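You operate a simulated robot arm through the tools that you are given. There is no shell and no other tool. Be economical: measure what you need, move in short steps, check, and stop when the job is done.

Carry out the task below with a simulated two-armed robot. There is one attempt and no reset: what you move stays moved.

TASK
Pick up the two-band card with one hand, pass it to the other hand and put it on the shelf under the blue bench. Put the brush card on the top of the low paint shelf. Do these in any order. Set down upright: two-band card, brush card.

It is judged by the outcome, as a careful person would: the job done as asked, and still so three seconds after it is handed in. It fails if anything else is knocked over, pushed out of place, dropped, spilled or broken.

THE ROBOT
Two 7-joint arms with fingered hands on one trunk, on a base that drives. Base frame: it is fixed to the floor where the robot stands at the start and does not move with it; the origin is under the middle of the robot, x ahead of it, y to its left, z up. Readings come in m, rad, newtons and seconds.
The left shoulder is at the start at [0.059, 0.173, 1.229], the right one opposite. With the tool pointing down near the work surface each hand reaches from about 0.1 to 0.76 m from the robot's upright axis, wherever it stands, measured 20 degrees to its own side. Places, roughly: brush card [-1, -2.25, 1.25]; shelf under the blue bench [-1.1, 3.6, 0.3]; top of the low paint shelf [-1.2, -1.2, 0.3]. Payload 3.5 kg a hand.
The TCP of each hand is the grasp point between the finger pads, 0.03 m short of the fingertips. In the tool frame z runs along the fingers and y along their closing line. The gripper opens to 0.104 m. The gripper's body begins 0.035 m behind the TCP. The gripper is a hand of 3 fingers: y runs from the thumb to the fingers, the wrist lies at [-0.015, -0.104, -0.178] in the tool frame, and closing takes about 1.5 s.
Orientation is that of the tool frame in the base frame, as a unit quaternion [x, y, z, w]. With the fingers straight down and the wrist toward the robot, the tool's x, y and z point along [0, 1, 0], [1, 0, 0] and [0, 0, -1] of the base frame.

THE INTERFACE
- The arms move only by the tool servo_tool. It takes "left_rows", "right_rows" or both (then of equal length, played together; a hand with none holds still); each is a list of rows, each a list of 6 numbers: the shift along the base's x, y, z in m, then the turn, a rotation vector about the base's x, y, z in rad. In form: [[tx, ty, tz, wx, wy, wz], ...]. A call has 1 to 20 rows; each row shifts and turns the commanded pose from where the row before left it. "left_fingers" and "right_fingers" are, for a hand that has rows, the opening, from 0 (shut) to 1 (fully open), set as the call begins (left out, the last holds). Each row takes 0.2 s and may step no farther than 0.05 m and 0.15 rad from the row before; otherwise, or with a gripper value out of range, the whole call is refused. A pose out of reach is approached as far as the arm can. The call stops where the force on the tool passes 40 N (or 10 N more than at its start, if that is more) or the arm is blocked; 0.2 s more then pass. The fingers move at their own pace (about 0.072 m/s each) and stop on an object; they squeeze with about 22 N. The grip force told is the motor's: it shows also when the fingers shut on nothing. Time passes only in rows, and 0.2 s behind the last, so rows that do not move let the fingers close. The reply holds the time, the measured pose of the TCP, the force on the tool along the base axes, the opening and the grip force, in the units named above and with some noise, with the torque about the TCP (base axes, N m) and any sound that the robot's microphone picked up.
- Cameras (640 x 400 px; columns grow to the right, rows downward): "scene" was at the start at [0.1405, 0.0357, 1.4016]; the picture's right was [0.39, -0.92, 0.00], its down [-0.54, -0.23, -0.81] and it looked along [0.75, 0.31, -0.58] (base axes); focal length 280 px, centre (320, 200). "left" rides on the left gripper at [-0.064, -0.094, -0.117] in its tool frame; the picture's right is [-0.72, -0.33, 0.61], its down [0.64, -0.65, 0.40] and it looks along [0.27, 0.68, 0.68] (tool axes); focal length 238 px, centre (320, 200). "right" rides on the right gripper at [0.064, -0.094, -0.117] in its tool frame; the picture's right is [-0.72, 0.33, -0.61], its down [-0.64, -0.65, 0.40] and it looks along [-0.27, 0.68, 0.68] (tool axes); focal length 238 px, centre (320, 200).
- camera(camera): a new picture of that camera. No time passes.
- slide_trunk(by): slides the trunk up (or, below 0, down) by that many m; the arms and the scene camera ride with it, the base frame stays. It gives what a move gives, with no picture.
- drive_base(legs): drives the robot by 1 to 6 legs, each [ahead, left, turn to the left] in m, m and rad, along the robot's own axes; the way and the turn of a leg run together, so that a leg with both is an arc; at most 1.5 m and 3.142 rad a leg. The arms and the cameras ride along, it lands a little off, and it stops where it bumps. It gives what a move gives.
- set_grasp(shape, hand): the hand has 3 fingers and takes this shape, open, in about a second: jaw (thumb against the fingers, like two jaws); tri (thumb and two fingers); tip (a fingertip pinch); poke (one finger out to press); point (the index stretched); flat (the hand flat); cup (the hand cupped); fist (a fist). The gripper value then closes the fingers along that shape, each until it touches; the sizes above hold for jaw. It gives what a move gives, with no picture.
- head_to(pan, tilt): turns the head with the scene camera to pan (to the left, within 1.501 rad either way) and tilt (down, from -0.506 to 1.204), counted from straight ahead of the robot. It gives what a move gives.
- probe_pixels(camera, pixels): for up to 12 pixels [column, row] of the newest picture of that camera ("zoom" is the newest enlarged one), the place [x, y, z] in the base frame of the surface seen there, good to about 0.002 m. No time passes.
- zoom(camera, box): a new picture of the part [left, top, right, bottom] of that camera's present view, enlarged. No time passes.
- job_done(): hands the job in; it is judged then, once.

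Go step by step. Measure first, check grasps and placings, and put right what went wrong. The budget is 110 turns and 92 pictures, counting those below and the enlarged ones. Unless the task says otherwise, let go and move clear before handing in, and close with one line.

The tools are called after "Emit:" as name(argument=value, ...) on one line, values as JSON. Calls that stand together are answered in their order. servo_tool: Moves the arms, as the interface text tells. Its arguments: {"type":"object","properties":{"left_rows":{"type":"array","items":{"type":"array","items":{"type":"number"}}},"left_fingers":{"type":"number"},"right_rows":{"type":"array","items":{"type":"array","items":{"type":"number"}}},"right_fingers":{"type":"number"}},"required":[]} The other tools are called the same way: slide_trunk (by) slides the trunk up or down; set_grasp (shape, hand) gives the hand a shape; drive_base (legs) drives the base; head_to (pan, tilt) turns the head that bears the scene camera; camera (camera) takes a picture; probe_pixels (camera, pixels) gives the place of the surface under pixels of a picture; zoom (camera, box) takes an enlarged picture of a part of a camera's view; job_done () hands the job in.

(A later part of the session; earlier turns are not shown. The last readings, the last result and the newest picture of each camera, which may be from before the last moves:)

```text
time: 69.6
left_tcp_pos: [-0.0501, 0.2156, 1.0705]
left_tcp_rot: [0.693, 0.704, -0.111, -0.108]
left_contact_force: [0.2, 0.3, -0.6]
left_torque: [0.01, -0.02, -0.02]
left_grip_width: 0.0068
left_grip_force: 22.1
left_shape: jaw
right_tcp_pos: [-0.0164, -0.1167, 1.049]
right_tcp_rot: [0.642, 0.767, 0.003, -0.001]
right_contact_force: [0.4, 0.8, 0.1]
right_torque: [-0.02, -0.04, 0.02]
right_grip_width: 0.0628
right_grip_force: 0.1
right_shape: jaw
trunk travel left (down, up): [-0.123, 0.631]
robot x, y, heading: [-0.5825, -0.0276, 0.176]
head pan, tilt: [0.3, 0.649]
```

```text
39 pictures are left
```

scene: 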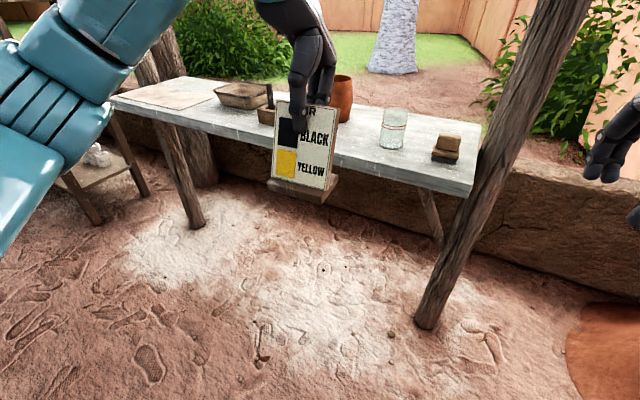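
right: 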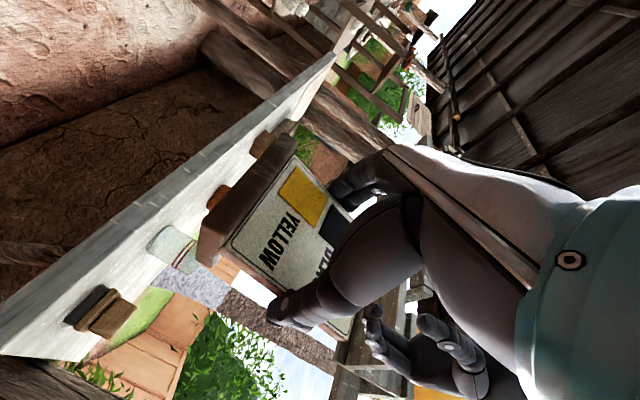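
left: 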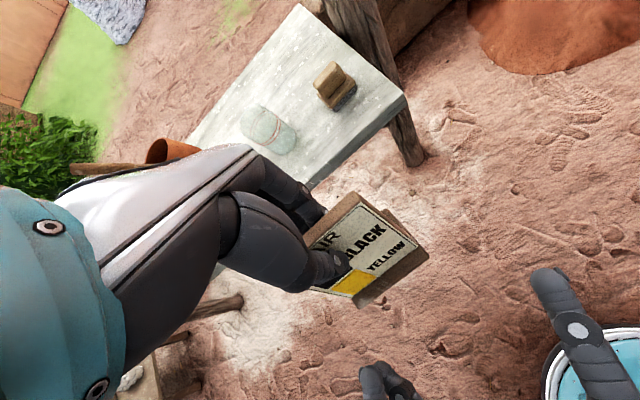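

The card is held well in the left hand. I'll drive to the aisle centre, turn to face +y, and look ahead.

Emit:
drive_base(legs=[[0.15, 0, 0], [0, 0, 1.394]])

Emit:
head_to(pan=0.0, tilt=0.45)

Emit:
camera(camera="scene")

Emit:
probe_pixels(camera="scene", pixels=[[320, 300], [320, 200], [250, 200], [400, 200], [420, 300], [450, 150], [220, 250], [380, 120], [200, 180]])

```text
time: 74.4
left_tcp_pos: [-0.5735, 0.5662, 1.0698]
left_tcp_rot: [0.085, 0.984, -0.154, -0.012]
left_contact_force: [0.1, 0.0, -1.7]
left_torque: [0.01, -0.02, 0.01]
left_grip_width: 0.0068
left_grip_force: 22.1
left_shape: jaw
right_tcp_pos: [-0.2395, 0.5392, 1.0498]
right_tcp_rot: [0.003, 1.0, 0.001, -0.002]
right_contact_force: [0.2, 0.0, 0.2]
right_torque: [-0.01, 0.01, 0.01]
right_grip_width: 0.0629
right_grip_force: 0.1
right_shape: jaw
trunk travel left (down, up): [-0.123, 0.631]
robot x, y, heading: [-0.4329, 0.0012, 1.56]
head pan, tilt: [0.3, 0.649]
```

```text
time: 75.2
left_tcp_pos: [-0.574, 0.5658, 1.0707]
left_tcp_rot: [0.085, 0.984, -0.155, -0.013]
left_contact_force: [-0.5, 0.2, -0.2]
left_torque: [0.01, 0.0, 0.02]
left_grip_width: 0.0066
left_grip_force: 21.6
left_shape: jaw
right_tcp_pos: [-0.2386, 0.5375, 1.0481]
right_tcp_rot: [0.003, 1.0, 0.001, -0.002]
right_contact_force: [0.3, -0.8, 1.1]
right_torque: [-0.01, 0.01, -0.02]
right_grip_width: 0.0627
right_grip_force: 0.0
right_shape: jaw
trunk travel left (down, up): [-0.123, 0.631]
robot x, y, heading: [-0.4363, -0.0001, 1.563]
head pan, tilt: [0.0, 0.45]
```

```text
38 pictures are left
```

scene: 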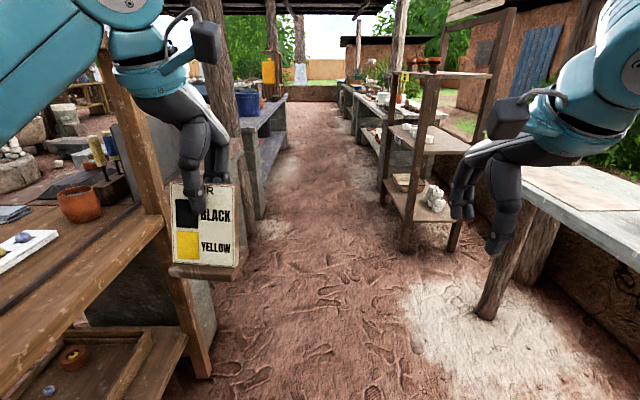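

```text
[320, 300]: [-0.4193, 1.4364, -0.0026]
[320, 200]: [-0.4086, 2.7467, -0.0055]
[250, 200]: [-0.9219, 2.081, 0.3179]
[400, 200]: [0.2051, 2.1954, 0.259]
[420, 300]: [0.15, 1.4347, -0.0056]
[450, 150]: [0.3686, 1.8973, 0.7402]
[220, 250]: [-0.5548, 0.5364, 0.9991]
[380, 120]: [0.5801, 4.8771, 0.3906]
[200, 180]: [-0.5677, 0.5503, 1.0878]
```

The aisle is clear from x≈-0.9 to 0.15. I'll shift a few cm right and drive up it.

Emit:
drive_base(legs=[[0.1, -0.05, 0], [1.4, 0, 0], [1.5, 0, 0]])

Emit:
camera(camera="scene")

```text
time: 90.0
left_tcp_pos: [-0.5165, 3.5748, 1.0703]
left_tcp_rot: [0.078, 0.985, -0.155, -0.011]
left_contact_force: [0.3, 0.1, -0.5]
left_torque: [0.02, -0.01, -0.03]
left_grip_width: 0.0068
left_grip_force: 22.1
left_shape: jaw
right_tcp_pos: [-0.1814, 3.5512, 1.0494]
right_tcp_rot: [-0.006, 1.0, 0.001, -0.003]
right_contact_force: [-0.2, 0.0, 0.5]
right_torque: [-0.01, 0.01, 0.04]
right_grip_width: 0.0629
right_grip_force: 0.1
right_shape: jaw
trunk travel left (down, up): [-0.123, 0.631]
robot x, y, heading: [-0.3689, 3.0072, 1.579]
head pan, tilt: [0.0, 0.45]
```

```text
37 pictures are left
```

scene: 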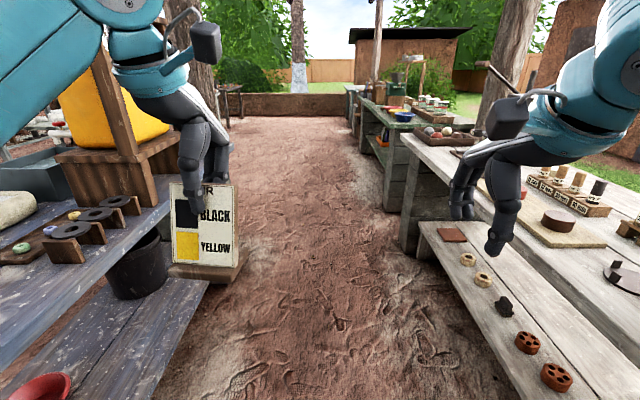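

I'm beside the blue bench. Before turning left to face it, I'll check the east bench's clearance.

Emit:
probe_pixels(camera="scene", pixels=[[422, 230], [480, 340], [540, 380], [402, 135], [460, 180], [212, 290], [150, 215], [120, 280], [40, 385], [95, 345], [75, 215], [140, 140]])

```text
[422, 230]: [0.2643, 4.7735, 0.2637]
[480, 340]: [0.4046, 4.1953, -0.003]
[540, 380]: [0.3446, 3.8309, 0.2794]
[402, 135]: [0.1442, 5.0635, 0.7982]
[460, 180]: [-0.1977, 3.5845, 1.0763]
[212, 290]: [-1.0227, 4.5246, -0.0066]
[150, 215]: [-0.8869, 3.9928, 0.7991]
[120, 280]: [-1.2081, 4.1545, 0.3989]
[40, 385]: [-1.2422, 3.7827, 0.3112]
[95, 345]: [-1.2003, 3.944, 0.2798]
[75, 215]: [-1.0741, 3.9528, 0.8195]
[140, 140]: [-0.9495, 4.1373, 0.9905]
```

There is room (east bench front at x≈0.15). I'll move to y≈3.39 and turn to face the blue bench, keeping the card outside its edge.

Emit:
servo_tool(left_rows=[[0, -0.04, 0, 0, 0, 0], [0, -0.04, 0, 0, 0, 0], [0, -0.03, 0, 0, 0, 0]])

Emit:
drive_base(legs=[[0.4, -0.06, 0], [0, 0, 1.562]])

Emit:
camera(camera="scene")

```text
time: 90.8
left_tcp_pos: [-0.5173, 3.464, 1.0708]
left_tcp_rot: [0.078, 0.985, -0.155, -0.011]
left_contact_force: [-0.4, 0.6, -0.9]
left_torque: [0.04, -0.02, 0.03]
left_grip_width: 0.0065
left_grip_force: 22.1
left_shape: jaw
right_tcp_pos: [-0.1826, 3.5504, 1.0496]
right_tcp_rot: [-0.005, 1.0, 0.003, -0.002]
right_contact_force: [-0.1, -0.7, 0.6]
right_torque: [0.02, 0.01, 0.0]
right_grip_width: 0.0629
right_grip_force: 0.2
right_shape: jaw
trunk travel left (down, up): [-0.123, 0.631]
robot x, y, heading: [-0.3699, 3.0096, 1.574]
head pan, tilt: [0.0, 0.45]
```

```text
time: 97.0
left_tcp_pos: [-0.7741, 3.2806, 1.0718]
left_tcp_rot: [-0.622, 0.767, -0.119, 0.099]
left_contact_force: [0.2, -0.4, -1.2]
left_torque: [0.01, 0.0, -0.02]
left_grip_width: 0.0066
left_grip_force: 21.9
left_shape: jaw
right_tcp_pos: [-0.8427, 3.618, 1.049]
right_tcp_rot: [-0.693, 0.721, -0.001, -0.002]
right_contact_force: [-0.3, -0.3, 0.3]
right_torque: [-0.03, -0.01, 0.02]
right_grip_width: 0.0628
right_grip_force: 0.0
right_shape: jaw
trunk travel left (down, up): [-0.123, 0.631]
robot x, y, heading: [-0.3126, 3.405, 3.104]
head pan, tilt: [0.0, 0.45]
```

```text
36 pictures are left
```

scene: 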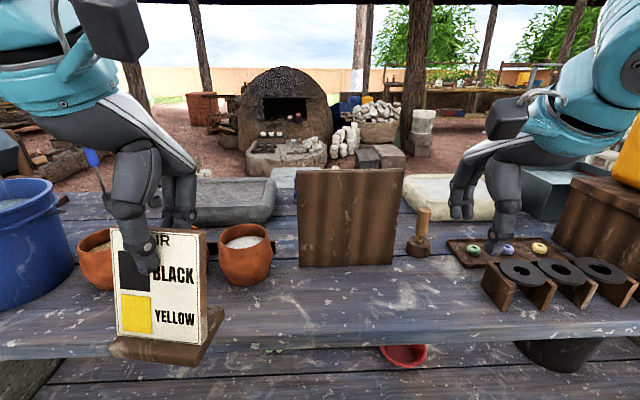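

I'm facing the bench. I'll pull the right hand back toward the robot, square up the card, and lower the left hand outside the bench edge.

Emit:
servo_tool(right_rows=[[0.04, 0, 0, 0, 0, 0], [0.04, 0, 0, 0, 0, 0], [0.04, 0, 0, 0, 0, 0], [0.03, 0, 0.02, 0, 0, 0]], left_rows=[[0.015, 0, 0, 0, 0, 0.11], [0.015, 0, 0, 0, 0, 0.11], [0, 0, -0.04, 0, 0, 0], [0, 0, -0.04, 0, 0, 0]])

Emit:
slide_trunk(by=-0.12)

Emit:
servo_tool(left_rows=[[0, 0, -0.045, 0, 0, 0], [0, 0, -0.045, 0, 0, 0], [0, 0, -0.045, 0, 0, 0], [0, 0, -0.045, 0, 0, 0], [0, 0, -0.045, 0, 0, 0]])

Emit:
head_to(pan=0.1, tilt=0.7)

Emit:
camera(camera="scene")

```text
time: 98.0
left_tcp_pos: [-0.7407, 3.2809, 0.9915]
left_tcp_rot: [0.704, -0.694, 0.108, -0.111]
left_contact_force: [0.5, -0.5, -1.4]
left_torque: [0.02, 0.03, -0.02]
left_grip_width: 0.0069
left_grip_force: 21.6
left_shape: jaw
right_tcp_pos: [-0.6921, 3.6172, 1.068]
right_tcp_rot: [-0.692, 0.722, 0.0, -0.002]
right_contact_force: [-0.2, -0.4, -0.2]
right_torque: [-0.01, 0.02, -0.07]
right_grip_width: 0.0625
right_grip_force: 0.0
right_shape: jaw
trunk travel left (down, up): [-0.123, 0.631]
robot x, y, heading: [-0.3091, 3.4071, 3.098]
head pan, tilt: [0.0, 0.45]
```

```text
time: 99.5
left_tcp_pos: [-0.7429, 3.2791, 0.872]
left_tcp_rot: [0.703, -0.694, 0.108, -0.11]
left_contact_force: [-0.8, 1.1, -1.9]
left_torque: [0.01, 0.06, 0.01]
left_grip_width: 0.0065
left_grip_force: 22.3
left_shape: jaw
right_tcp_pos: [-0.6918, 3.6171, 0.951]
right_tcp_rot: [-0.693, 0.721, 0.0, -0.002]
right_contact_force: [-0.3, -0.5, 0.0]
right_torque: [0.01, 0.01, 0.01]
right_grip_width: 0.0627
right_grip_force: 0.0
right_shape: jaw
trunk travel left (down, up): [-0.003, 0.751]
robot x, y, heading: [-0.3101, 3.4096, 3.097]
head pan, tilt: [0.0, 0.45]
```

```text
time: 100.7
left_tcp_pos: [-0.7619, 3.2889, 0.6483]
left_tcp_rot: [0.703, -0.694, 0.109, -0.111]
left_contact_force: [0.3, 0.1, -1.1]
left_torque: [0.03, 0.01, 0.02]
left_grip_width: 0.0067
left_grip_force: 21.9
left_shape: jaw
left hand out of reach, approached as far as the arm can: row 2, 3
right_tcp_pos: [-0.6927, 3.6174, 0.9489]
right_tcp_rot: [-0.693, 0.721, -0.001, -0.001]
right_contact_force: [-0.4, 0.1, -0.1]
right_torque: [0.01, -0.02, 0.04]
right_grip_width: 0.063
right_grip_force: 0.1
right_shape: jaw
trunk travel left (down, up): [-0.003, 0.751]
robot x, y, heading: [-0.31, 3.4077, 3.099]
head pan, tilt: [0.0, 0.45]
```

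```text
time: 101.5
left_tcp_pos: [-0.7629, 3.2893, 0.6488]
left_tcp_rot: [0.703, -0.694, 0.109, -0.111]
left_contact_force: [0.5, -0.2, 0.1]
left_torque: [0.0, 0.02, -0.01]
left_grip_width: 0.0066
left_grip_force: 22.0
left_shape: jaw
right_tcp_pos: [-0.6914, 3.6178, 0.9487]
right_tcp_rot: [-0.693, 0.721, -0.001, -0.002]
right_contact_force: [-0.3, 0.0, 0.1]
right_torque: [0.01, 0.0, 0.04]
right_grip_width: 0.0627
right_grip_force: 0.1
right_shape: jaw
trunk travel left (down, up): [-0.003, 0.751]
robot x, y, heading: [-0.3112, 3.4027, 3.101]
head pan, tilt: [0.099, 0.7]
```

```text
35 pictures are left
```

scene: 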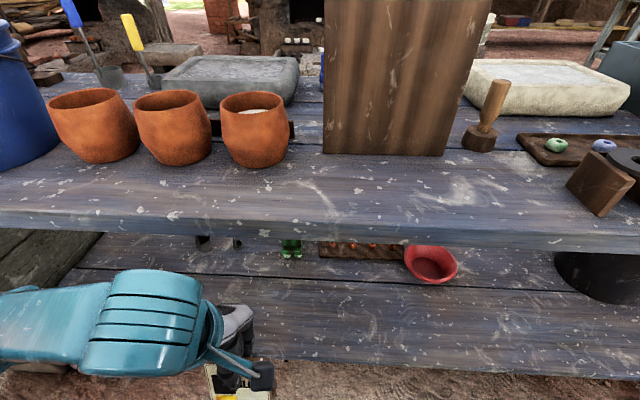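

The arm comes down clear of the bench. I'll keep lowering to just above the shelf level.

Emit:
servo_tool(left_rows=[[0.01, 0, -0.04, 0, 0, 0], [0, 0, -0.04, 0, 0, 0], [0, 0, -0.04, 0, 0, 0], [0, 0, -0.04, 0, 0, 0], [0, 0, -0.04, 0, 0, 0]])

Emit:
camera(camera="left")

Emit:
head_to(pan=0.2, tilt=0.95)

Emit:
camera(camera="scene")

```text
time: 102.7
left_tcp_pos: [-0.7507, 3.2882, 0.4494]
left_tcp_rot: [0.703, -0.694, 0.108, -0.111]
left_contact_force: [0.8, -0.5, -1.1]
left_torque: [0.0, 0.02, -0.01]
left_grip_width: 0.0065
left_grip_force: 21.8
left_shape: jaw
right_tcp_pos: [-0.6928, 3.6174, 0.9491]
right_tcp_rot: [-0.693, 0.721, -0.001, -0.001]
right_contact_force: [0.7, -0.1, 0.0]
right_torque: [-0.04, 0.03, 0.03]
right_grip_width: 0.0629
right_grip_force: 0.1
right_shape: jaw
trunk travel left (down, up): [-0.003, 0.751]
robot x, y, heading: [-0.3087, 3.4051, 3.101]
head pan, tilt: [0.099, 0.7]
```

```text
34 pictures are left
```

left: 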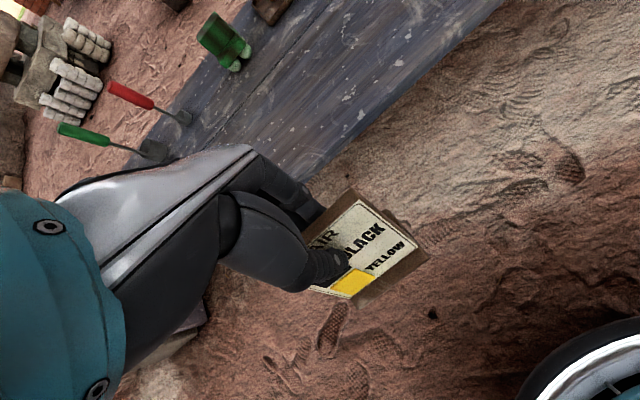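

```text
time: 103.5
left_tcp_pos: [-0.7503, 3.2886, 0.4501]
left_tcp_rot: [0.703, -0.694, 0.108, -0.111]
left_contact_force: [-0.2, -0.1, -0.3]
left_torque: [0.01, 0.0, 0.0]
left_grip_width: 0.0067
left_grip_force: 22.0
left_shape: jaw
right_tcp_pos: [-0.6931, 3.6178, 0.949]
right_tcp_rot: [-0.693, 0.721, -0.001, -0.002]
right_contact_force: [-0.3, -0.4, 0.0]
right_torque: [-0.02, -0.01, 0.06]
right_grip_width: 0.0627
right_grip_force: 0.0
right_shape: jaw
trunk travel left (down, up): [-0.003, 0.751]
robot x, y, heading: [-0.3087, 3.4045, 3.101]
head pan, tilt: [0.201, 0.949]
```

```text
33 pictures are left
```

scene: 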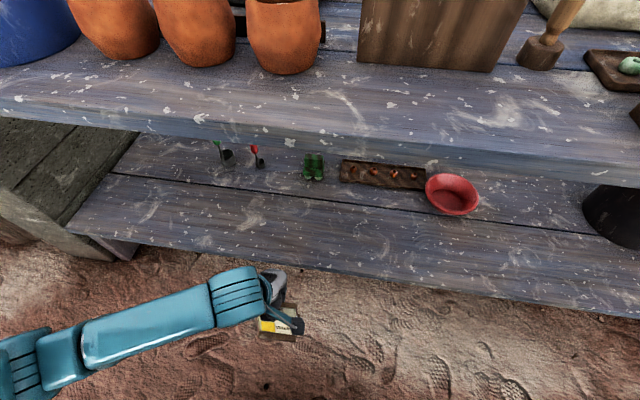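

The shelf front area is empty. I'll lower slightly, drive 0.17 m forward so the card passes over the shelf edge, then re-measure.

Emit:
probe_pixels(camera="scene", pixels=[[300, 265], [200, 245], [300, 230], [312, 175], [300, 140], [300, 155], [265, 320], [280, 328], [259, 165], [390, 180]])

Emit:
servo_tool(left_rows=[[0, 0, -0.023, 0, 0, 0]], right_rows=[[0.02, 0, 0.04, 0, 0, 0]])

Emit:
drive_base(legs=[[0.17, 0, 0]])

Emit:
camera(camera="scene")

Emit:
camera(camera="left")

```text
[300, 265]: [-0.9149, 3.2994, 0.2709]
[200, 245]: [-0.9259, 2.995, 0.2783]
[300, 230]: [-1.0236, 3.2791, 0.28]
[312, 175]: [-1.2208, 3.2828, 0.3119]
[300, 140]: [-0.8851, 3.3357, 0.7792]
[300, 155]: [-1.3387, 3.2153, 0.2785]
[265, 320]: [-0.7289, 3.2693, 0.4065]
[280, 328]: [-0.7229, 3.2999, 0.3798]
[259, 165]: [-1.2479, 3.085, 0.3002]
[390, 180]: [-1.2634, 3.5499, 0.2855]
```

```text
time: 103.9
left_tcp_pos: [-0.7496, 3.2864, 0.4257]
left_tcp_rot: [0.703, -0.695, 0.108, -0.11]
left_contact_force: [-0.1, -0.5, -0.3]
left_torque: [-0.01, 0.01, 0.04]
left_grip_width: 0.0066
left_grip_force: 22.3
left_shape: jaw
right_tcp_pos: [-0.6717, 3.6176, 0.9921]
right_tcp_rot: [-0.693, 0.721, -0.001, -0.002]
right_contact_force: [-0.6, -0.1, -0.3]
right_torque: [-0.02, 0.0, 0.0]
right_grip_width: 0.0627
right_grip_force: 0.1
right_shape: jaw
trunk travel left (down, up): [-0.003, 0.751]
robot x, y, heading: [-0.3108, 3.4088, 3.103]
head pan, tilt: [0.201, 0.949]
```

```text
time: 105.3
left_tcp_pos: [-0.9239, 3.2969, 0.4255]
left_tcp_rot: [0.702, -0.696, 0.108, -0.111]
left_contact_force: [0.4, -0.1, -1.9]
left_torque: [-0.01, 0.0, -0.01]
left_grip_width: 0.0064
left_grip_force: 21.4
left_shape: jaw
right_tcp_pos: [-0.8444, 3.626, 0.9912]
right_tcp_rot: [-0.691, 0.723, 0.0, -0.001]
right_contact_force: [0.7, 0.2, 0.4]
right_torque: [-0.02, -0.01, -0.03]
right_grip_width: 0.0628
right_grip_force: 0.0
right_shape: jaw
trunk travel left (down, up): [-0.003, 0.751]
robot x, y, heading: [-0.4856, 3.4093, 3.098]
head pan, tilt: [0.201, 0.949]
```

```text
32 pictures are left
```

scene: 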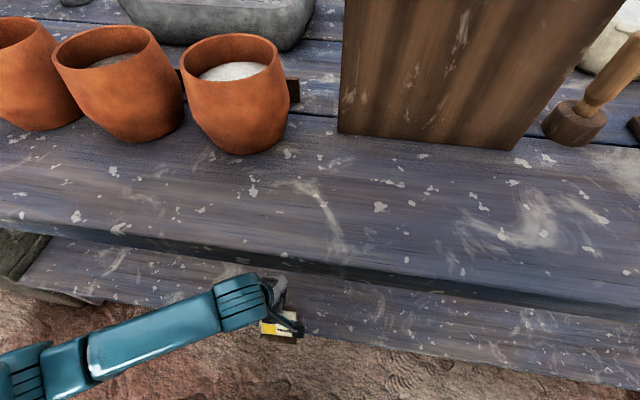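

```text
31 pictures are left
```

left: 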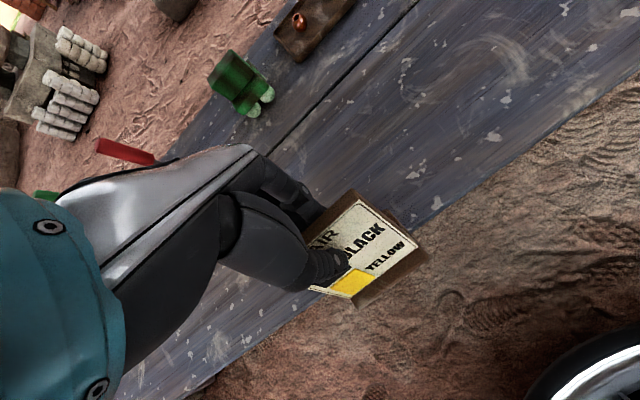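

The shelf's front edge is at x=-0.915 and the nearest item is at x≈-1.2. I'll move 10 cm further in and lower to just above the shelf.

Emit:
servo_tool(left_rows=[[-0.03, 0, 0, 0, 0, 0], [-0.03, 0, 0, 0, 0, 0], [-0.03, 0, 0, 0, 0, 0], [-0.01, 0, -0.01, 0, 0, 0], [0, 0, -0.014, 0, 0, 0], [0, 0, -0.008, 0, 0, 0]])

Emit:
zoom(camera="left", box=[260, 160, 460, 330])

Emit:
probe_pixels(camera="zoom", pixels=[[300, 370], [420, 290], [530, 200], [440, 130], [540, 260], [330, 390]])

```text
time: 106.8
left_tcp_pos: [-1.0257, 3.2963, 0.3925]
left_tcp_rot: [0.702, -0.695, 0.108, -0.111]
left_contact_force: [0.0, 0.7, -1.8]
left_torque: [-0.02, 0.0, 0.03]
left_grip_width: 0.0065
left_grip_force: 22.0
left_shape: jaw
right_tcp_pos: [-0.8456, 3.626, 0.9919]
right_tcp_rot: [-0.692, 0.722, -0.001, -0.002]
right_contact_force: [0.0, -0.3, -0.2]
right_torque: [0.05, 0.04, 0.01]
right_grip_width: 0.0632
right_grip_force: 0.1
right_shape: jaw
trunk travel left (down, up): [-0.003, 0.751]
robot x, y, heading: [-0.4823, 3.4126, 3.097]
head pan, tilt: [0.201, 0.949]
```

```text
2.35 times, centred on (360, 245) of left
```

zoom: 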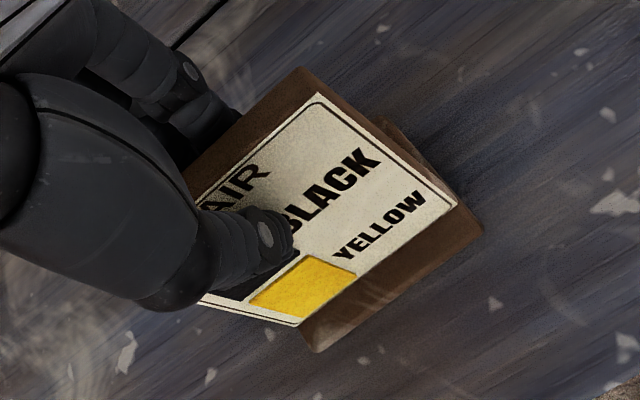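

```text
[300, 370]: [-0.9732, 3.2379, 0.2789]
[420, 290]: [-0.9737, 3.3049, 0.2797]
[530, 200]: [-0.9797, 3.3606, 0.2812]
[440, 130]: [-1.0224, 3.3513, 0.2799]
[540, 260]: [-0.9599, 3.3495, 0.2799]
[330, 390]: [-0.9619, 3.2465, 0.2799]
```

Just above the shelf now. I'll lower in small steps until contact shows.

Emit:
servo_tool(left_rows=[[0, 0, -0.003, 0, 0, 0], [0, 0, -0.003, 0, 0, 0]])

Emit:
zoom(camera="left", box=[260, 160, 460, 330])

Emit:
probe_pixels(camera="zoom", pixels=[[310, 335], [320, 345], [470, 230], [477, 240], [400, 290], [395, 300]])

```text
time: 107.3
left_tcp_pos: [-1.0248, 3.2971, 0.3867]
left_tcp_rot: [0.701, -0.696, 0.108, -0.11]
left_contact_force: [0.3, 0.2, -1.4]
left_torque: [-0.03, 0.03, -0.02]
left_grip_width: 0.0065
left_grip_force: 22.0
left_shape: jaw
right_tcp_pos: [-0.8452, 3.6268, 0.9918]
right_tcp_rot: [-0.692, 0.722, -0.001, -0.002]
right_contact_force: [-0.2, 0.6, 0.1]
right_torque: [-0.02, 0.01, 0.02]
right_grip_width: 0.0631
right_grip_force: 0.1
right_shape: jaw
trunk travel left (down, up): [-0.003, 0.751]
robot x, y, heading: [-0.485, 3.4156, 3.097]
head pan, tilt: [0.201, 0.949]
```

```text
2.35 times, centred on (360, 245) of left
```

zoom: 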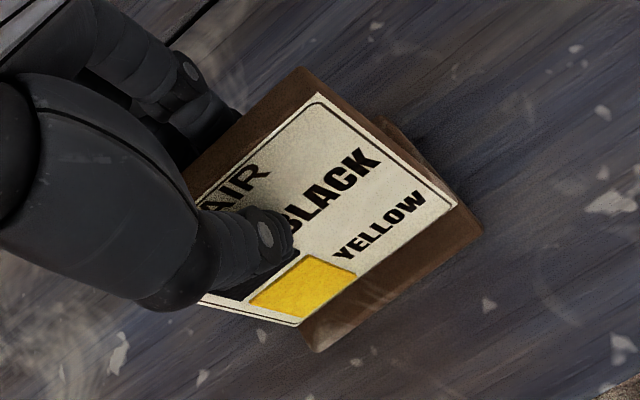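

```text
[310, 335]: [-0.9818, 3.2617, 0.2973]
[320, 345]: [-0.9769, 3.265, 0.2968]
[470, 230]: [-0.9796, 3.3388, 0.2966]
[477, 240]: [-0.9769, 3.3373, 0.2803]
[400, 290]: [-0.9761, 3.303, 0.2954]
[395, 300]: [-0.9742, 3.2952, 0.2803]
```

The base's top edge reads 0.296 and the base is 0.014 thick, so the bottom is about 2 mm above the shelf. A little more down.

Emit:
servo_tool(left_rows=[[0, 0, -0.002, 0, 0, 0], [0, 0, -0.0015, 0, 0, 0]])

```text
time: 108.0
left_tcp_pos: [-1.0247, 3.2968, 0.385]
left_tcp_rot: [0.702, -0.696, 0.108, -0.111]
left_contact_force: [0.8, 0.6, 2.3]
left_torque: [-0.01, 0.03, 0.02]
left_grip_width: 0.0064
left_grip_force: 22.1
left_shape: jaw
right_tcp_pos: [-0.8444, 3.626, 0.9904]
right_tcp_rot: [-0.691, 0.723, 0.0, -0.002]
right_contact_force: [0.3, 0.0, -0.4]
right_torque: [0.01, 0.01, 0.01]
right_grip_width: 0.063
right_grip_force: 0.0
right_shape: jaw
trunk travel left (down, up): [-0.003, 0.751]
robot x, y, heading: [-0.4828, 3.4122, 3.097]
head pan, tilt: [0.201, 0.949]
```

Contact is felt at 2.3 N. I'll release, rise along the panel, then withdraw.

Emit:
servo_tool(left_rows=[[0, 0, 0, 0, 0, 0], [0, 0, 0, 0, 0, 0], [0, 0, 0, 0, 0, 0], [-0.006, 0, 0.019, 0, 0, 0], [-0.006, 0, 0.019, 0, 0, 0], [-0.005, 0, 0.016, 0, 0, 0]], left_fingers=0.3)

Emit:
camera(camera="left")

```text
time: 109.3
left_tcp_pos: [-1.0407, 3.2964, 0.4387]
left_tcp_rot: [0.702, -0.695, 0.108, -0.112]
left_contact_force: [-0.6, 0.4, 0.0]
left_torque: [0.01, 0.04, 0.0]
left_grip_width: 0.0306
left_grip_force: 0.0
left_shape: jaw
right_tcp_pos: [-0.845, 3.6266, 0.9911]
right_tcp_rot: [-0.692, 0.722, -0.001, -0.002]
right_contact_force: [-0.2, 0.6, 0.4]
right_torque: [0.03, 0.0, -0.01]
right_grip_width: 0.0629
right_grip_force: 0.1
right_shape: jaw
trunk travel left (down, up): [-0.003, 0.751]
robot x, y, heading: [-0.4874, 3.4116, 3.096]
head pan, tilt: [0.201, 0.949]
```

```text
28 pictures are left
```

left: 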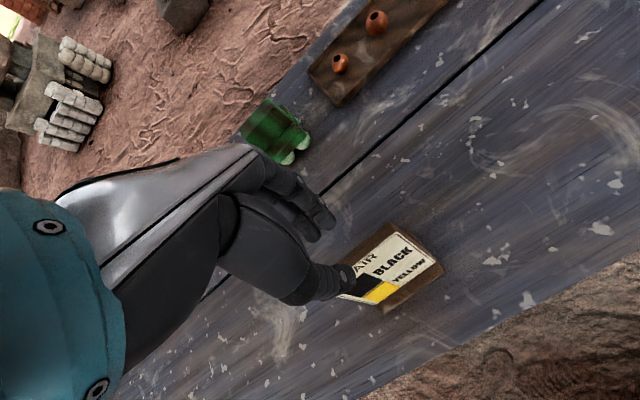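

The card stands upright and free, and the fingertips are about 2 cm above it. I'll pull the hand straight out toward the robot, then back the base off.

Emit:
servo_tool(left_rows=[[0, 0, 0.008, 0, 0, 0], [0.04, 0, 0, 0, 0, 0], [0.04, 0, 0, 0, 0, 0], [0.04, 0, 0, 0, 0, 0], [0.04, 0, 0, 0, 0, 0]])

Emit:
drive_base(legs=[[-0.17, 0, 0]])

Emit:
servo_tool(left_rows=[[0, 0, 0.045, 0, 0, 0], [0, 0, 0.045, 0, 0, 0], [0, 0, 0.045, 0, 0, 0], [0, 0, 0.045, 0, 0, 0], [0, 0, 0.045, 0, 0, 0], [0, 0, 0.045, 0, 0, 0], [0, 0, 0.045, 0, 0, 0], [0, 0, 0.045, 0, 0, 0], [0, 0, 0.045, 0, 0, 0], [0, 0, 0.045, 0, 0, 0]])

Emit:
slide_trunk(by=0.3)

Emit:
camera(camera="scene")

```text
time: 110.5
left_tcp_pos: [-0.881, 3.2967, 0.4466]
left_tcp_rot: [0.702, -0.696, 0.108, -0.11]
left_contact_force: [-0.6, 1.0, 0.4]
left_torque: [0.03, 0.03, 0.0]
left_grip_width: 0.0308
left_grip_force: 0.0
left_shape: jaw
right_tcp_pos: [-0.8446, 3.6268, 0.9914]
right_tcp_rot: [-0.691, 0.722, -0.001, -0.002]
right_contact_force: [0.1, -0.5, 0.4]
right_torque: [0.02, 0.0, -0.01]
right_grip_width: 0.063
right_grip_force: 0.2
right_shape: jaw
trunk travel left (down, up): [-0.003, 0.751]
robot x, y, heading: [-0.4894, 3.4116, 3.095]
head pan, tilt: [0.201, 0.949]
```

```text
time: 112.0
left_tcp_pos: [-0.7188, 3.2927, 0.4453]
left_tcp_rot: [0.7, -0.697, 0.109, -0.111]
left_contact_force: [-0.4, 0.5, 0.1]
left_torque: [-0.03, 0.01, -0.01]
left_grip_width: 0.031
left_grip_force: 0.0
left_shape: jaw
right_tcp_pos: [-0.6787, 3.6195, 0.9923]
right_tcp_rot: [-0.69, 0.724, 0.0, -0.001]
right_contact_force: [1.1, 0.4, 0.3]
right_torque: [0.02, -0.01, -0.01]
right_grip_width: 0.063
right_grip_force: 0.0
right_shape: jaw
trunk travel left (down, up): [-0.003, 0.751]
robot x, y, heading: [-0.3218, 3.4018, 3.093]
head pan, tilt: [0.201, 0.949]
```

```text
time: 113.1
left_tcp_pos: [-0.7431, 3.2442, 0.5802]
left_tcp_rot: [-0.691, 0.696, -0.193, 0.018]
left_contact_force: [-1.3, 0.1, 0.3]
left_torque: [0.0, 0.02, 0.0]
left_grip_width: 0.031
left_grip_force: 0.0
left_shape: jaw
left hand out of reach, approached as far as the arm can: row 3, 4, 5
right_tcp_pos: [-0.6795, 3.6198, 0.9913]
right_tcp_rot: [-0.689, 0.725, -0.001, -0.001]
right_contact_force: [0.8, -0.5, -0.1]
right_torque: [0.02, 0.04, 0.0]
right_grip_width: 0.0629
right_grip_force: 0.0
right_shape: jaw
trunk travel left (down, up): [-0.003, 0.751]
robot x, y, heading: [-0.3236, 3.4044, 3.086]
head pan, tilt: [0.201, 0.949]
stopped in row 5 (left hand): the arm was blocked; the commanded pose is now the measured one
```

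```text
time: 116.1
left_tcp_pos: [-0.7439, 3.208, 0.8762]
left_tcp_rot: [0.697, -0.681, 0.225, 0.015]
left_contact_force: [0.2, -0.1, 0.3]
left_torque: [0.0, 0.0, 0.0]
left_grip_width: 0.0308
left_grip_force: 0.1
left_shape: jaw
right_tcp_pos: [-0.6806, 3.6198, 1.2923]
right_tcp_rot: [-0.69, 0.724, 0.0, -0.001]
right_contact_force: [0.7, 0.3, 0.8]
right_torque: [-0.04, -0.01, 0.02]
right_grip_width: 0.0629
right_grip_force: 0.2
right_shape: jaw
trunk travel left (down, up): [-0.303, 0.451]
robot x, y, heading: [-0.321, 3.4003, 3.093]
head pan, tilt: [0.201, 0.949]
```

```text
27 pictures are left
```

scene: 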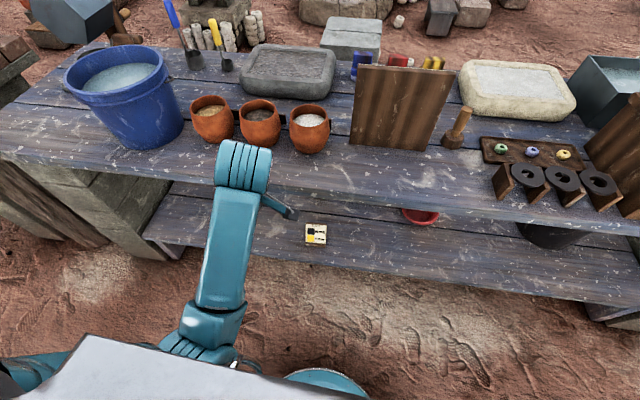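

The two-band card stands upright on the shelf at (315,233), and the bench items look undisturbed. I'll lift the left hand clear and then drive back down the aisle.

Emit:
servo_tool(left_rows=[[0.03, 0, 0.03, 0, 0, 0], [0.03, 0, 0.03, 0, 0, 0], [0.02, 0, 0.04, 0, 0, 0], [0.0, 0, 0.04, 0, 0, 0]])

Emit:
zoom(camera="scene", box=[220, 180, 420, 305])

Emit:
drive_base(legs=[[0, 0, 1.61], [1.5, 0, 0]])

Emit:
head_to(pan=0, tilt=0.4)

Emit:
camera(camera="scene")

```text
time: 116.6
left_tcp_pos: [-0.7177, 3.1704, 0.9368]
left_tcp_rot: [0.709, -0.658, 0.239, 0.08]
left_contact_force: [-0.4, 0.3, 0.2]
left_torque: [0.01, 0.0, 0.03]
left_grip_width: 0.0308
left_grip_force: 0.0
left_shape: jaw
left hand out of reach, approached as far as the arm can: row 2
right_tcp_pos: [-0.6807, 3.6219, 1.2913]
right_tcp_rot: [-0.69, 0.724, 0.0, -0.002]
right_contact_force: [0.5, 0.1, -0.2]
right_torque: [0.01, 0.0, -0.02]
right_grip_width: 0.0626
right_grip_force: 0.0
right_shape: jaw
trunk travel left (down, up): [-0.303, 0.451]
robot x, y, heading: [-0.3196, 3.408, 3.096]
head pan, tilt: [0.201, 0.949]
stopped in row 2 (left hand): the arm was blocked; the commanded pose is now the measured one
```

```text
3.20 times, centred on (320, 242) of scene
```

zoom: 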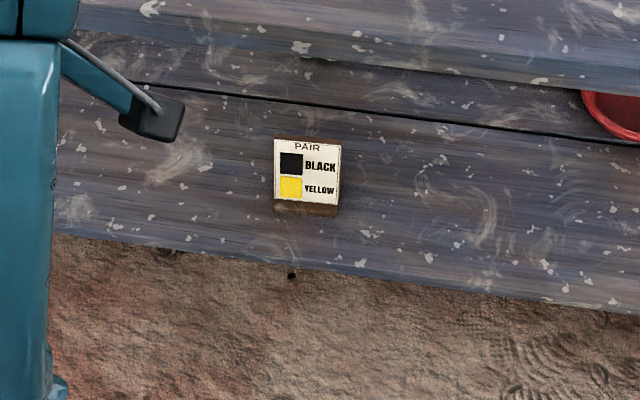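

```text
time: 128.0
left_tcp_pos: [-0.0428, 1.5316, 0.9376]
left_tcp_rot: [0.965, 0.069, 0.221, -0.12]
left_contact_force: [-0.7, -0.9, -0.6]
left_torque: [-0.01, 0.0, 0.0]
left_grip_width: 0.0309
left_grip_force: 0.1
left_shape: jaw
right_tcp_pos: [-0.4938, 1.5393, 1.2918]
right_tcp_rot: [1.0, 0.009, 0.001, 0.001]
right_contact_force: [-0.4, -0.5, 0.4]
right_torque: [0.01, -0.02, 0.02]
right_grip_width: 0.0626
right_grip_force: 0.0
right_shape: jaw
trunk travel left (down, up): [-0.303, 0.451]
robot x, y, heading: [-0.3038, 1.9117, -1.555]
head pan, tilt: [0.201, 0.949]
```

```text
time: 128.9
left_tcp_pos: [-0.0424, 1.5323, 0.9371]
left_tcp_rot: [0.965, 0.069, 0.223, -0.121]
left_contact_force: [0.4, -0.2, -0.3]
left_torque: [-0.01, 0.0, 0.0]
left_grip_width: 0.031
left_grip_force: 0.0
left_shape: jaw
right_tcp_pos: [-0.4934, 1.5394, 1.2913]
right_tcp_rot: [1.0, 0.009, 0.002, 0.0]
right_contact_force: [0.5, -0.1, 0.5]
right_torque: [-0.01, 0.02, -0.01]
right_grip_width: 0.0628
right_grip_force: 0.1
right_shape: jaw
trunk travel left (down, up): [-0.303, 0.451]
robot x, y, heading: [-0.3058, 1.9112, -1.555]
head pan, tilt: [0.0, 0.4]
```

```text
25 pictures are left
```

scene: 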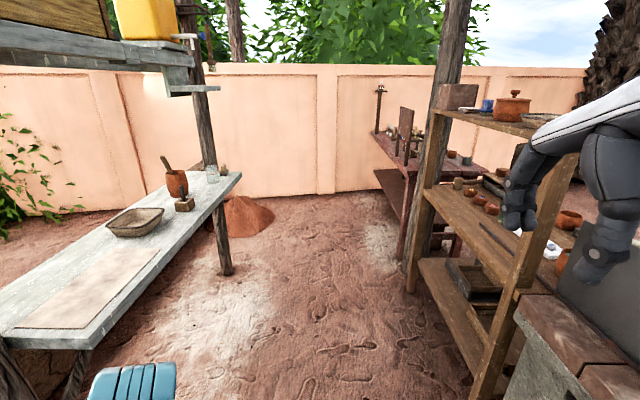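

The way ahead is clear, with the paint bench visible at (410,150). I'll continue south.

Emit:
drive_base(legs=[[0.5, -0.06, -0.016], [1.5, 0, 0], [0.4, 0, 0]])

Emit:
head_to(pan=-0.45, tilt=0.35)

Emit:
camera(camera="scene")

```text
time: 141.1
left_tcp_pos: [-0.1299, -0.8869, 0.9368]
left_tcp_rot: [0.966, 0.05, 0.225, -0.116]
left_contact_force: [0.0, 0.2, 0.4]
left_torque: [0.01, -0.01, 0.03]
left_grip_width: 0.0308
left_grip_force: 0.0
left_shape: jaw
right_tcp_pos: [-0.5803, -0.8607, 1.2923]
right_tcp_rot: [1.0, -0.011, 0.002, 0.001]
right_contact_force: [0.1, -0.4, -0.5]
right_torque: [0.02, -0.02, 0.01]
right_grip_width: 0.063
right_grip_force: 0.1
right_shape: jaw
trunk travel left (down, up): [-0.303, 0.451]
robot x, y, heading: [-0.3765, -0.4965, -1.588]
head pan, tilt: [0.0, 0.4]
```

```text
time: 141.9
left_tcp_pos: [-0.1298, -0.886, 0.9364]
left_tcp_rot: [0.966, 0.05, 0.225, -0.116]
left_contact_force: [0.2, 0.3, 0.4]
left_torque: [-0.01, -0.01, -0.01]
left_grip_width: 0.0313
left_grip_force: 0.1
left_shape: jaw
right_tcp_pos: [-0.5798, -0.8616, 1.2922]
right_tcp_rot: [1.0, -0.011, 0.001, 0.001]
right_contact_force: [0.2, 0.7, 0.0]
right_torque: [-0.03, -0.01, 0.04]
right_grip_width: 0.0627
right_grip_force: 0.1
right_shape: jaw
trunk travel left (down, up): [-0.303, 0.451]
robot x, y, heading: [-0.3745, -0.4947, -1.597]
head pan, tilt: [-0.45, 0.351]
```

```text
24 pictures are left
```

scene: 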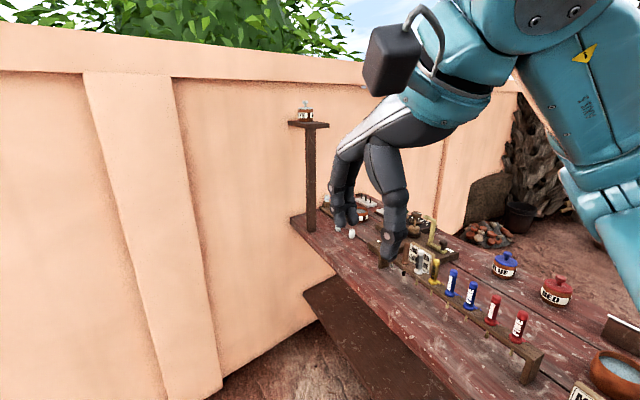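

A card-like object shows at (420,262) on the bench, and the perch holds the WHITE jar. I'll zoom in.

Emit:
zoom(camera="scene", box=[270, 80, 430, 290])

Emit:
probe_pixels(camera="scene", pixels=[[420, 258], [305, 115], [308, 125], [433, 235], [300, 215], [400, 270], [350, 350], [325, 270]])

```text
1.90 times, centred on (350, 185) of scene
```

zoom: 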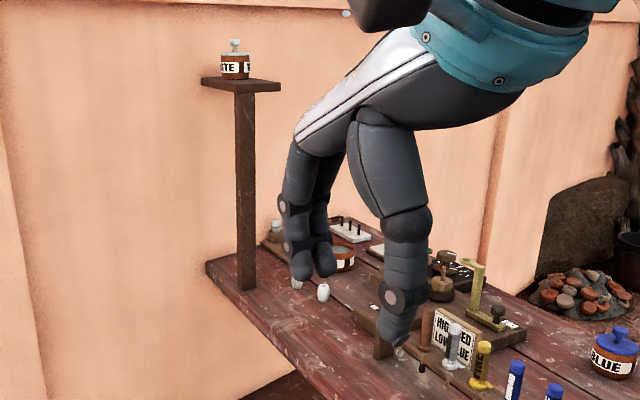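

```text
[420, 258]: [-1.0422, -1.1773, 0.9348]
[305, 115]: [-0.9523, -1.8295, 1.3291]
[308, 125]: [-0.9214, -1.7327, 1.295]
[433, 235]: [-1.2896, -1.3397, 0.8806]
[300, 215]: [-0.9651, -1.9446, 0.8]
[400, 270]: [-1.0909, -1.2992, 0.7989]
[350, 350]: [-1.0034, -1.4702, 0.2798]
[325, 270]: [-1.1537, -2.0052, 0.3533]
```

The brush card isn't visible yet. The card at (-1.04,-1.18) reads "HIGH RED / LOW BLUE". I'll probe the wall and turn toward the bench for a better view.

Emit:
probe_pixels(camera="scene", pixels=[[250, 120], [250, 70], [350, 100], [305, 106], [440, 170], [100, 200], [515, 80], [300, 62]])

Emit:
drive_base(legs=[[0.3, 0.1, 0], [0, 0, -0.8]])

Emit:
head_to(pan=0.3, tilt=0.25)

Emit:
camera(camera="scene")

```text
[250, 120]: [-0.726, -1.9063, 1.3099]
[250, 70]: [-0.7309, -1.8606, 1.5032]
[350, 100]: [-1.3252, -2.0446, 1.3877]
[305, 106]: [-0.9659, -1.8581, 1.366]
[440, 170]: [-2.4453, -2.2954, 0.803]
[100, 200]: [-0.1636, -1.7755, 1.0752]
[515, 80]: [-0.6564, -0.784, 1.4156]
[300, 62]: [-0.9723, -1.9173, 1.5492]
```

```text
time: 146.1
left_tcp_pos: [-0.384, -1.2404, 0.9367]
left_tcp_rot: [0.911, -0.325, 0.252, -0.021]
left_contact_force: [-0.3, -0.3, -1.1]
left_torque: [0.02, -0.02, 0.03]
left_grip_width: 0.0314
left_grip_force: 0.1
left_shape: jaw
right_tcp_pos: [-0.6837, -0.904, 1.2917]
right_tcp_rot: [0.919, -0.394, 0.002, 0.001]
right_contact_force: [-0.7, -0.4, -0.4]
right_torque: [0.0, 0.01, -0.01]
right_grip_width: 0.0627
right_grip_force: 0.0
right_shape: jaw
trunk travel left (down, up): [-0.303, 0.451]
robot x, y, heading: [-0.2816, -0.7942, -2.384]
head pan, tilt: [-0.45, 0.351]
```

```text
time: 147.2
left_tcp_pos: [-0.3843, -1.2429, 0.9364]
left_tcp_rot: [0.911, -0.326, 0.253, -0.021]
left_contact_force: [0.2, 0.4, -0.5]
left_torque: [0.04, -0.02, -0.03]
left_grip_width: 0.0312
left_grip_force: 0.1
left_shape: jaw
right_tcp_pos: [-0.6833, -0.9034, 1.291]
right_tcp_rot: [0.919, -0.394, 0.001, 0.002]
right_contact_force: [-0.1, 0.0, -0.3]
right_torque: [0.01, 0.01, 0.01]
right_grip_width: 0.0629
right_grip_force: 0.1
right_shape: jaw
trunk travel left (down, up): [-0.303, 0.451]
robot x, y, heading: [-0.2805, -0.7895, -2.382]
head pan, tilt: [0.3, 0.25]
```

```text
22 pictures are left
```

scene: 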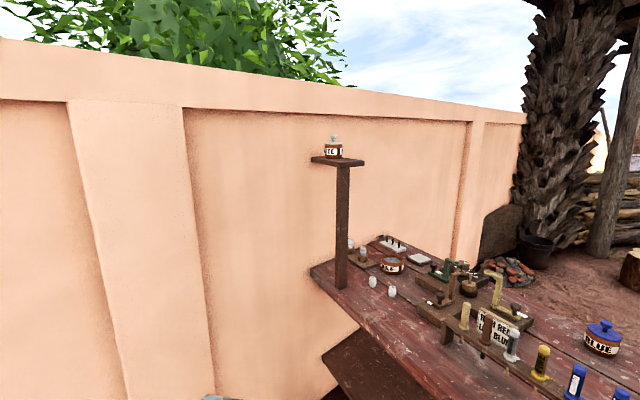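

I'll zoom into the bench top to find the brush card.

Emit:
zoom(camera="scene", box=[300, 200, 640, 400])

Emit:
zoom(camera="scene", box=[290, 120, 450, 290])

```text
1.88 times, centred on (470, 300) of scene
```

zoom: 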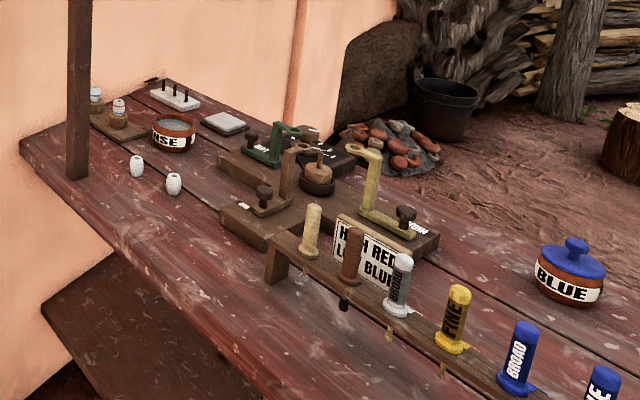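

```text
2.35 times, centred on (370, 205) of scene
```

zoom: 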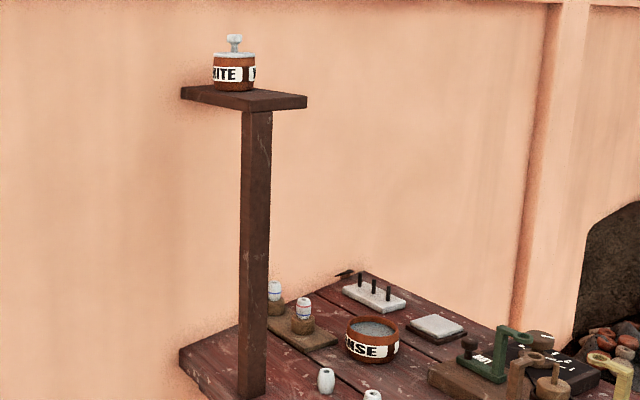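

The rest of the bench (the near end) is still unseen, so I'll pan right.

Emit:
head_to(pan=-0.45, tilt=0.45)

Emit:
camera(camera="scene")

```text
time: 148.3
left_tcp_pos: [-0.3843, -1.2428, 0.9372]
left_tcp_rot: [0.911, -0.325, 0.253, -0.02]
left_contact_force: [-0.4, 0.4, -0.4]
left_torque: [0.0, 0.01, -0.02]
left_grip_width: 0.0312
left_grip_force: 0.2
left_shape: jaw
right_tcp_pos: [-0.6847, -0.9035, 1.2936]
right_tcp_rot: [0.919, -0.393, 0.001, 0.002]
right_contact_force: [-1.3, 0.7, 0.4]
right_torque: [0.01, -0.01, -0.01]
right_grip_width: 0.0629
right_grip_force: 0.0
right_shape: jaw
trunk travel left (down, up): [-0.303, 0.451]
robot x, y, heading: [-0.2814, -0.7912, -2.379]
head pan, tilt: [-0.45, 0.45]
```

```text
19 pictures are left
```

scene: 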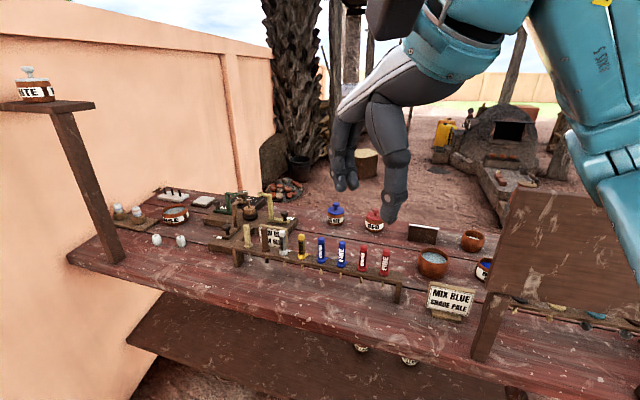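

I see a "MIX BLUE / SHADE PALE" card at (450,300) and a dark-faced board at (423,233). I'll zoom there and probe.

Emit:
zoom(camera="scene", box=[380, 210, 520, 330])

Emit:
probe_pixels(camera="scene", pixels=[[423, 228], [423, 240], [450, 298], [275, 235], [385, 265], [530, 240], [505, 300], [265, 300], [320, 380], [200, 320], [362, 347], [410, 360]])

```text
3.33 times, centred on (450, 270) of scene
```

zoom: 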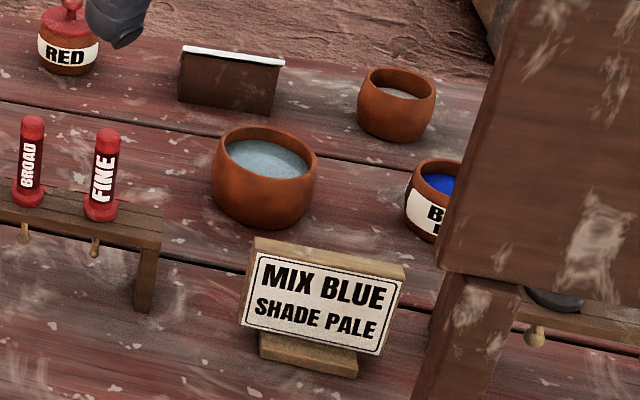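

```text
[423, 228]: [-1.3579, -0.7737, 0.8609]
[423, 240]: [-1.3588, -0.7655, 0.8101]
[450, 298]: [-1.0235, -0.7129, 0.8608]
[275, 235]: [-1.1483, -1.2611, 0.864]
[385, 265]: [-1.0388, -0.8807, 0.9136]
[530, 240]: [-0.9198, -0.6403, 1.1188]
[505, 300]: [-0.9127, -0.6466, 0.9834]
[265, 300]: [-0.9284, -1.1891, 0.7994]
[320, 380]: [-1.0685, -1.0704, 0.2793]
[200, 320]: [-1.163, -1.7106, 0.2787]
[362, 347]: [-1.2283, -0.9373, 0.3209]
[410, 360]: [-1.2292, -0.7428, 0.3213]
```

None of these visible cards is clearly a brush card near the hinted spot (-1,-2.25,1.25). I'll raise the trunk to see the perch top, the wall area and over the wall.

Emit:
slide_trunk(by=0.43)

Emit:
head_to(pan=0.25, tilt=0.4)

Emit:
camera(camera="scene")

```text
refused: 0.43 is not a number from -0.4 to 0.4
```

```text
time: 149.4
left_tcp_pos: [-0.3841, -1.2416, 0.9372]
left_tcp_rot: [0.911, -0.326, 0.252, -0.02]
left_contact_force: [-0.1, 0.2, -0.5]
left_torque: [0.02, -0.01, -0.02]
left_grip_width: 0.0311
left_grip_force: 0.0
left_shape: jaw
right_tcp_pos: [-0.684, -0.9044, 1.2926]
right_tcp_rot: [0.919, -0.393, 0.001, 0.001]
right_contact_force: [0.2, -0.3, -0.6]
right_torque: [0.0, 0.0, -0.02]
right_grip_width: 0.063
right_grip_force: 0.1
right_shape: jaw
trunk travel left (down, up): [-0.303, 0.451]
robot x, y, heading: [-0.281, -0.7943, -2.385]
head pan, tilt: [0.25, 0.4]
```

```text
17 pictures are left
```

scene: 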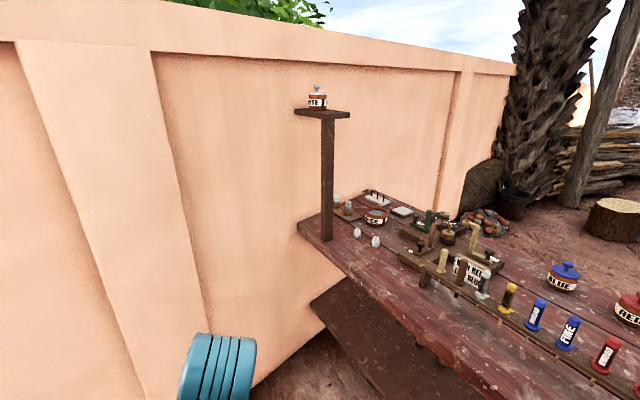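

The trunk slide was refused because the limit is 0.4. I'll raise by 0.4 and look again.

Emit:
slide_trunk(by=0.4)

Emit:
camera(camera="scene")

```text
time: 153.2
left_tcp_pos: [-0.3585, -1.2676, 1.3412]
left_tcp_rot: [0.906, -0.303, 0.294, -0.001]
left_contact_force: [0.5, 0.5, 0.0]
left_torque: [0.03, 0.02, 0.01]
left_grip_width: 0.0308
left_grip_force: 0.1
left_shape: jaw
right_tcp_pos: [-0.6844, -0.9045, 1.6905]
right_tcp_rot: [0.919, -0.394, 0.001, 0.002]
right_contact_force: [0.0, 0.7, 0.1]
right_torque: [0.0, -0.03, -0.02]
right_grip_width: 0.0629
right_grip_force: 0.0
right_shape: jaw
trunk travel left (down, up): [-0.703, 0.051]
robot x, y, heading: [-0.2842, -0.7939, -2.385]
head pan, tilt: [0.25, 0.4]
```

```text
16 pictures are left
```

scene: 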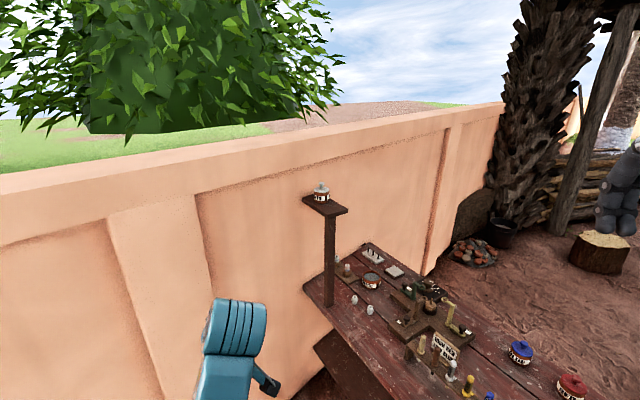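

Only the jar is on the perch, and nothing is on the wall. From this height I'll look at the near end of the bench behind the tall panel.

Emit:
head_to(pan=-0.85, tilt=0.6)

Emit:
camera(camera="scene")

```text
time: 154.6
left_tcp_pos: [-0.3583, -1.2676, 1.3416]
left_tcp_rot: [0.906, -0.303, 0.295, 0.0]
left_contact_force: [0.1, 0.4, -0.2]
left_torque: [-0.01, 0.02, 0.01]
left_grip_width: 0.031
left_grip_force: 0.1
left_shape: jaw
right_tcp_pos: [-0.6833, -0.9043, 1.6917]
right_tcp_rot: [0.919, -0.394, 0.001, 0.002]
right_contact_force: [0.8, -0.6, -0.4]
right_torque: [-0.02, 0.03, -0.02]
right_grip_width: 0.0628
right_grip_force: 0.0
right_shape: jaw
trunk travel left (down, up): [-0.703, 0.051]
robot x, y, heading: [-0.2764, -0.7919, -2.38]
head pan, tilt: [-0.85, 0.6]
```

```text
15 pictures are left
```

scene: 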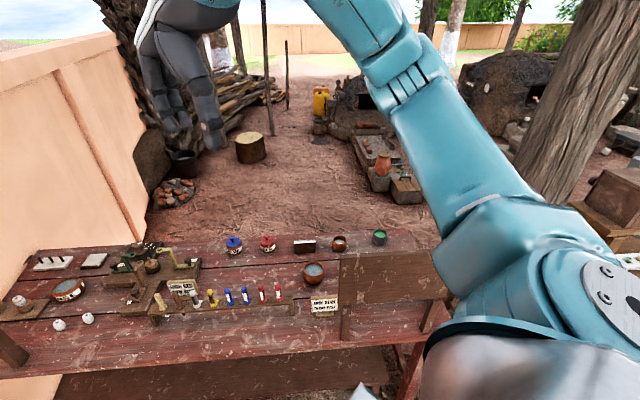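

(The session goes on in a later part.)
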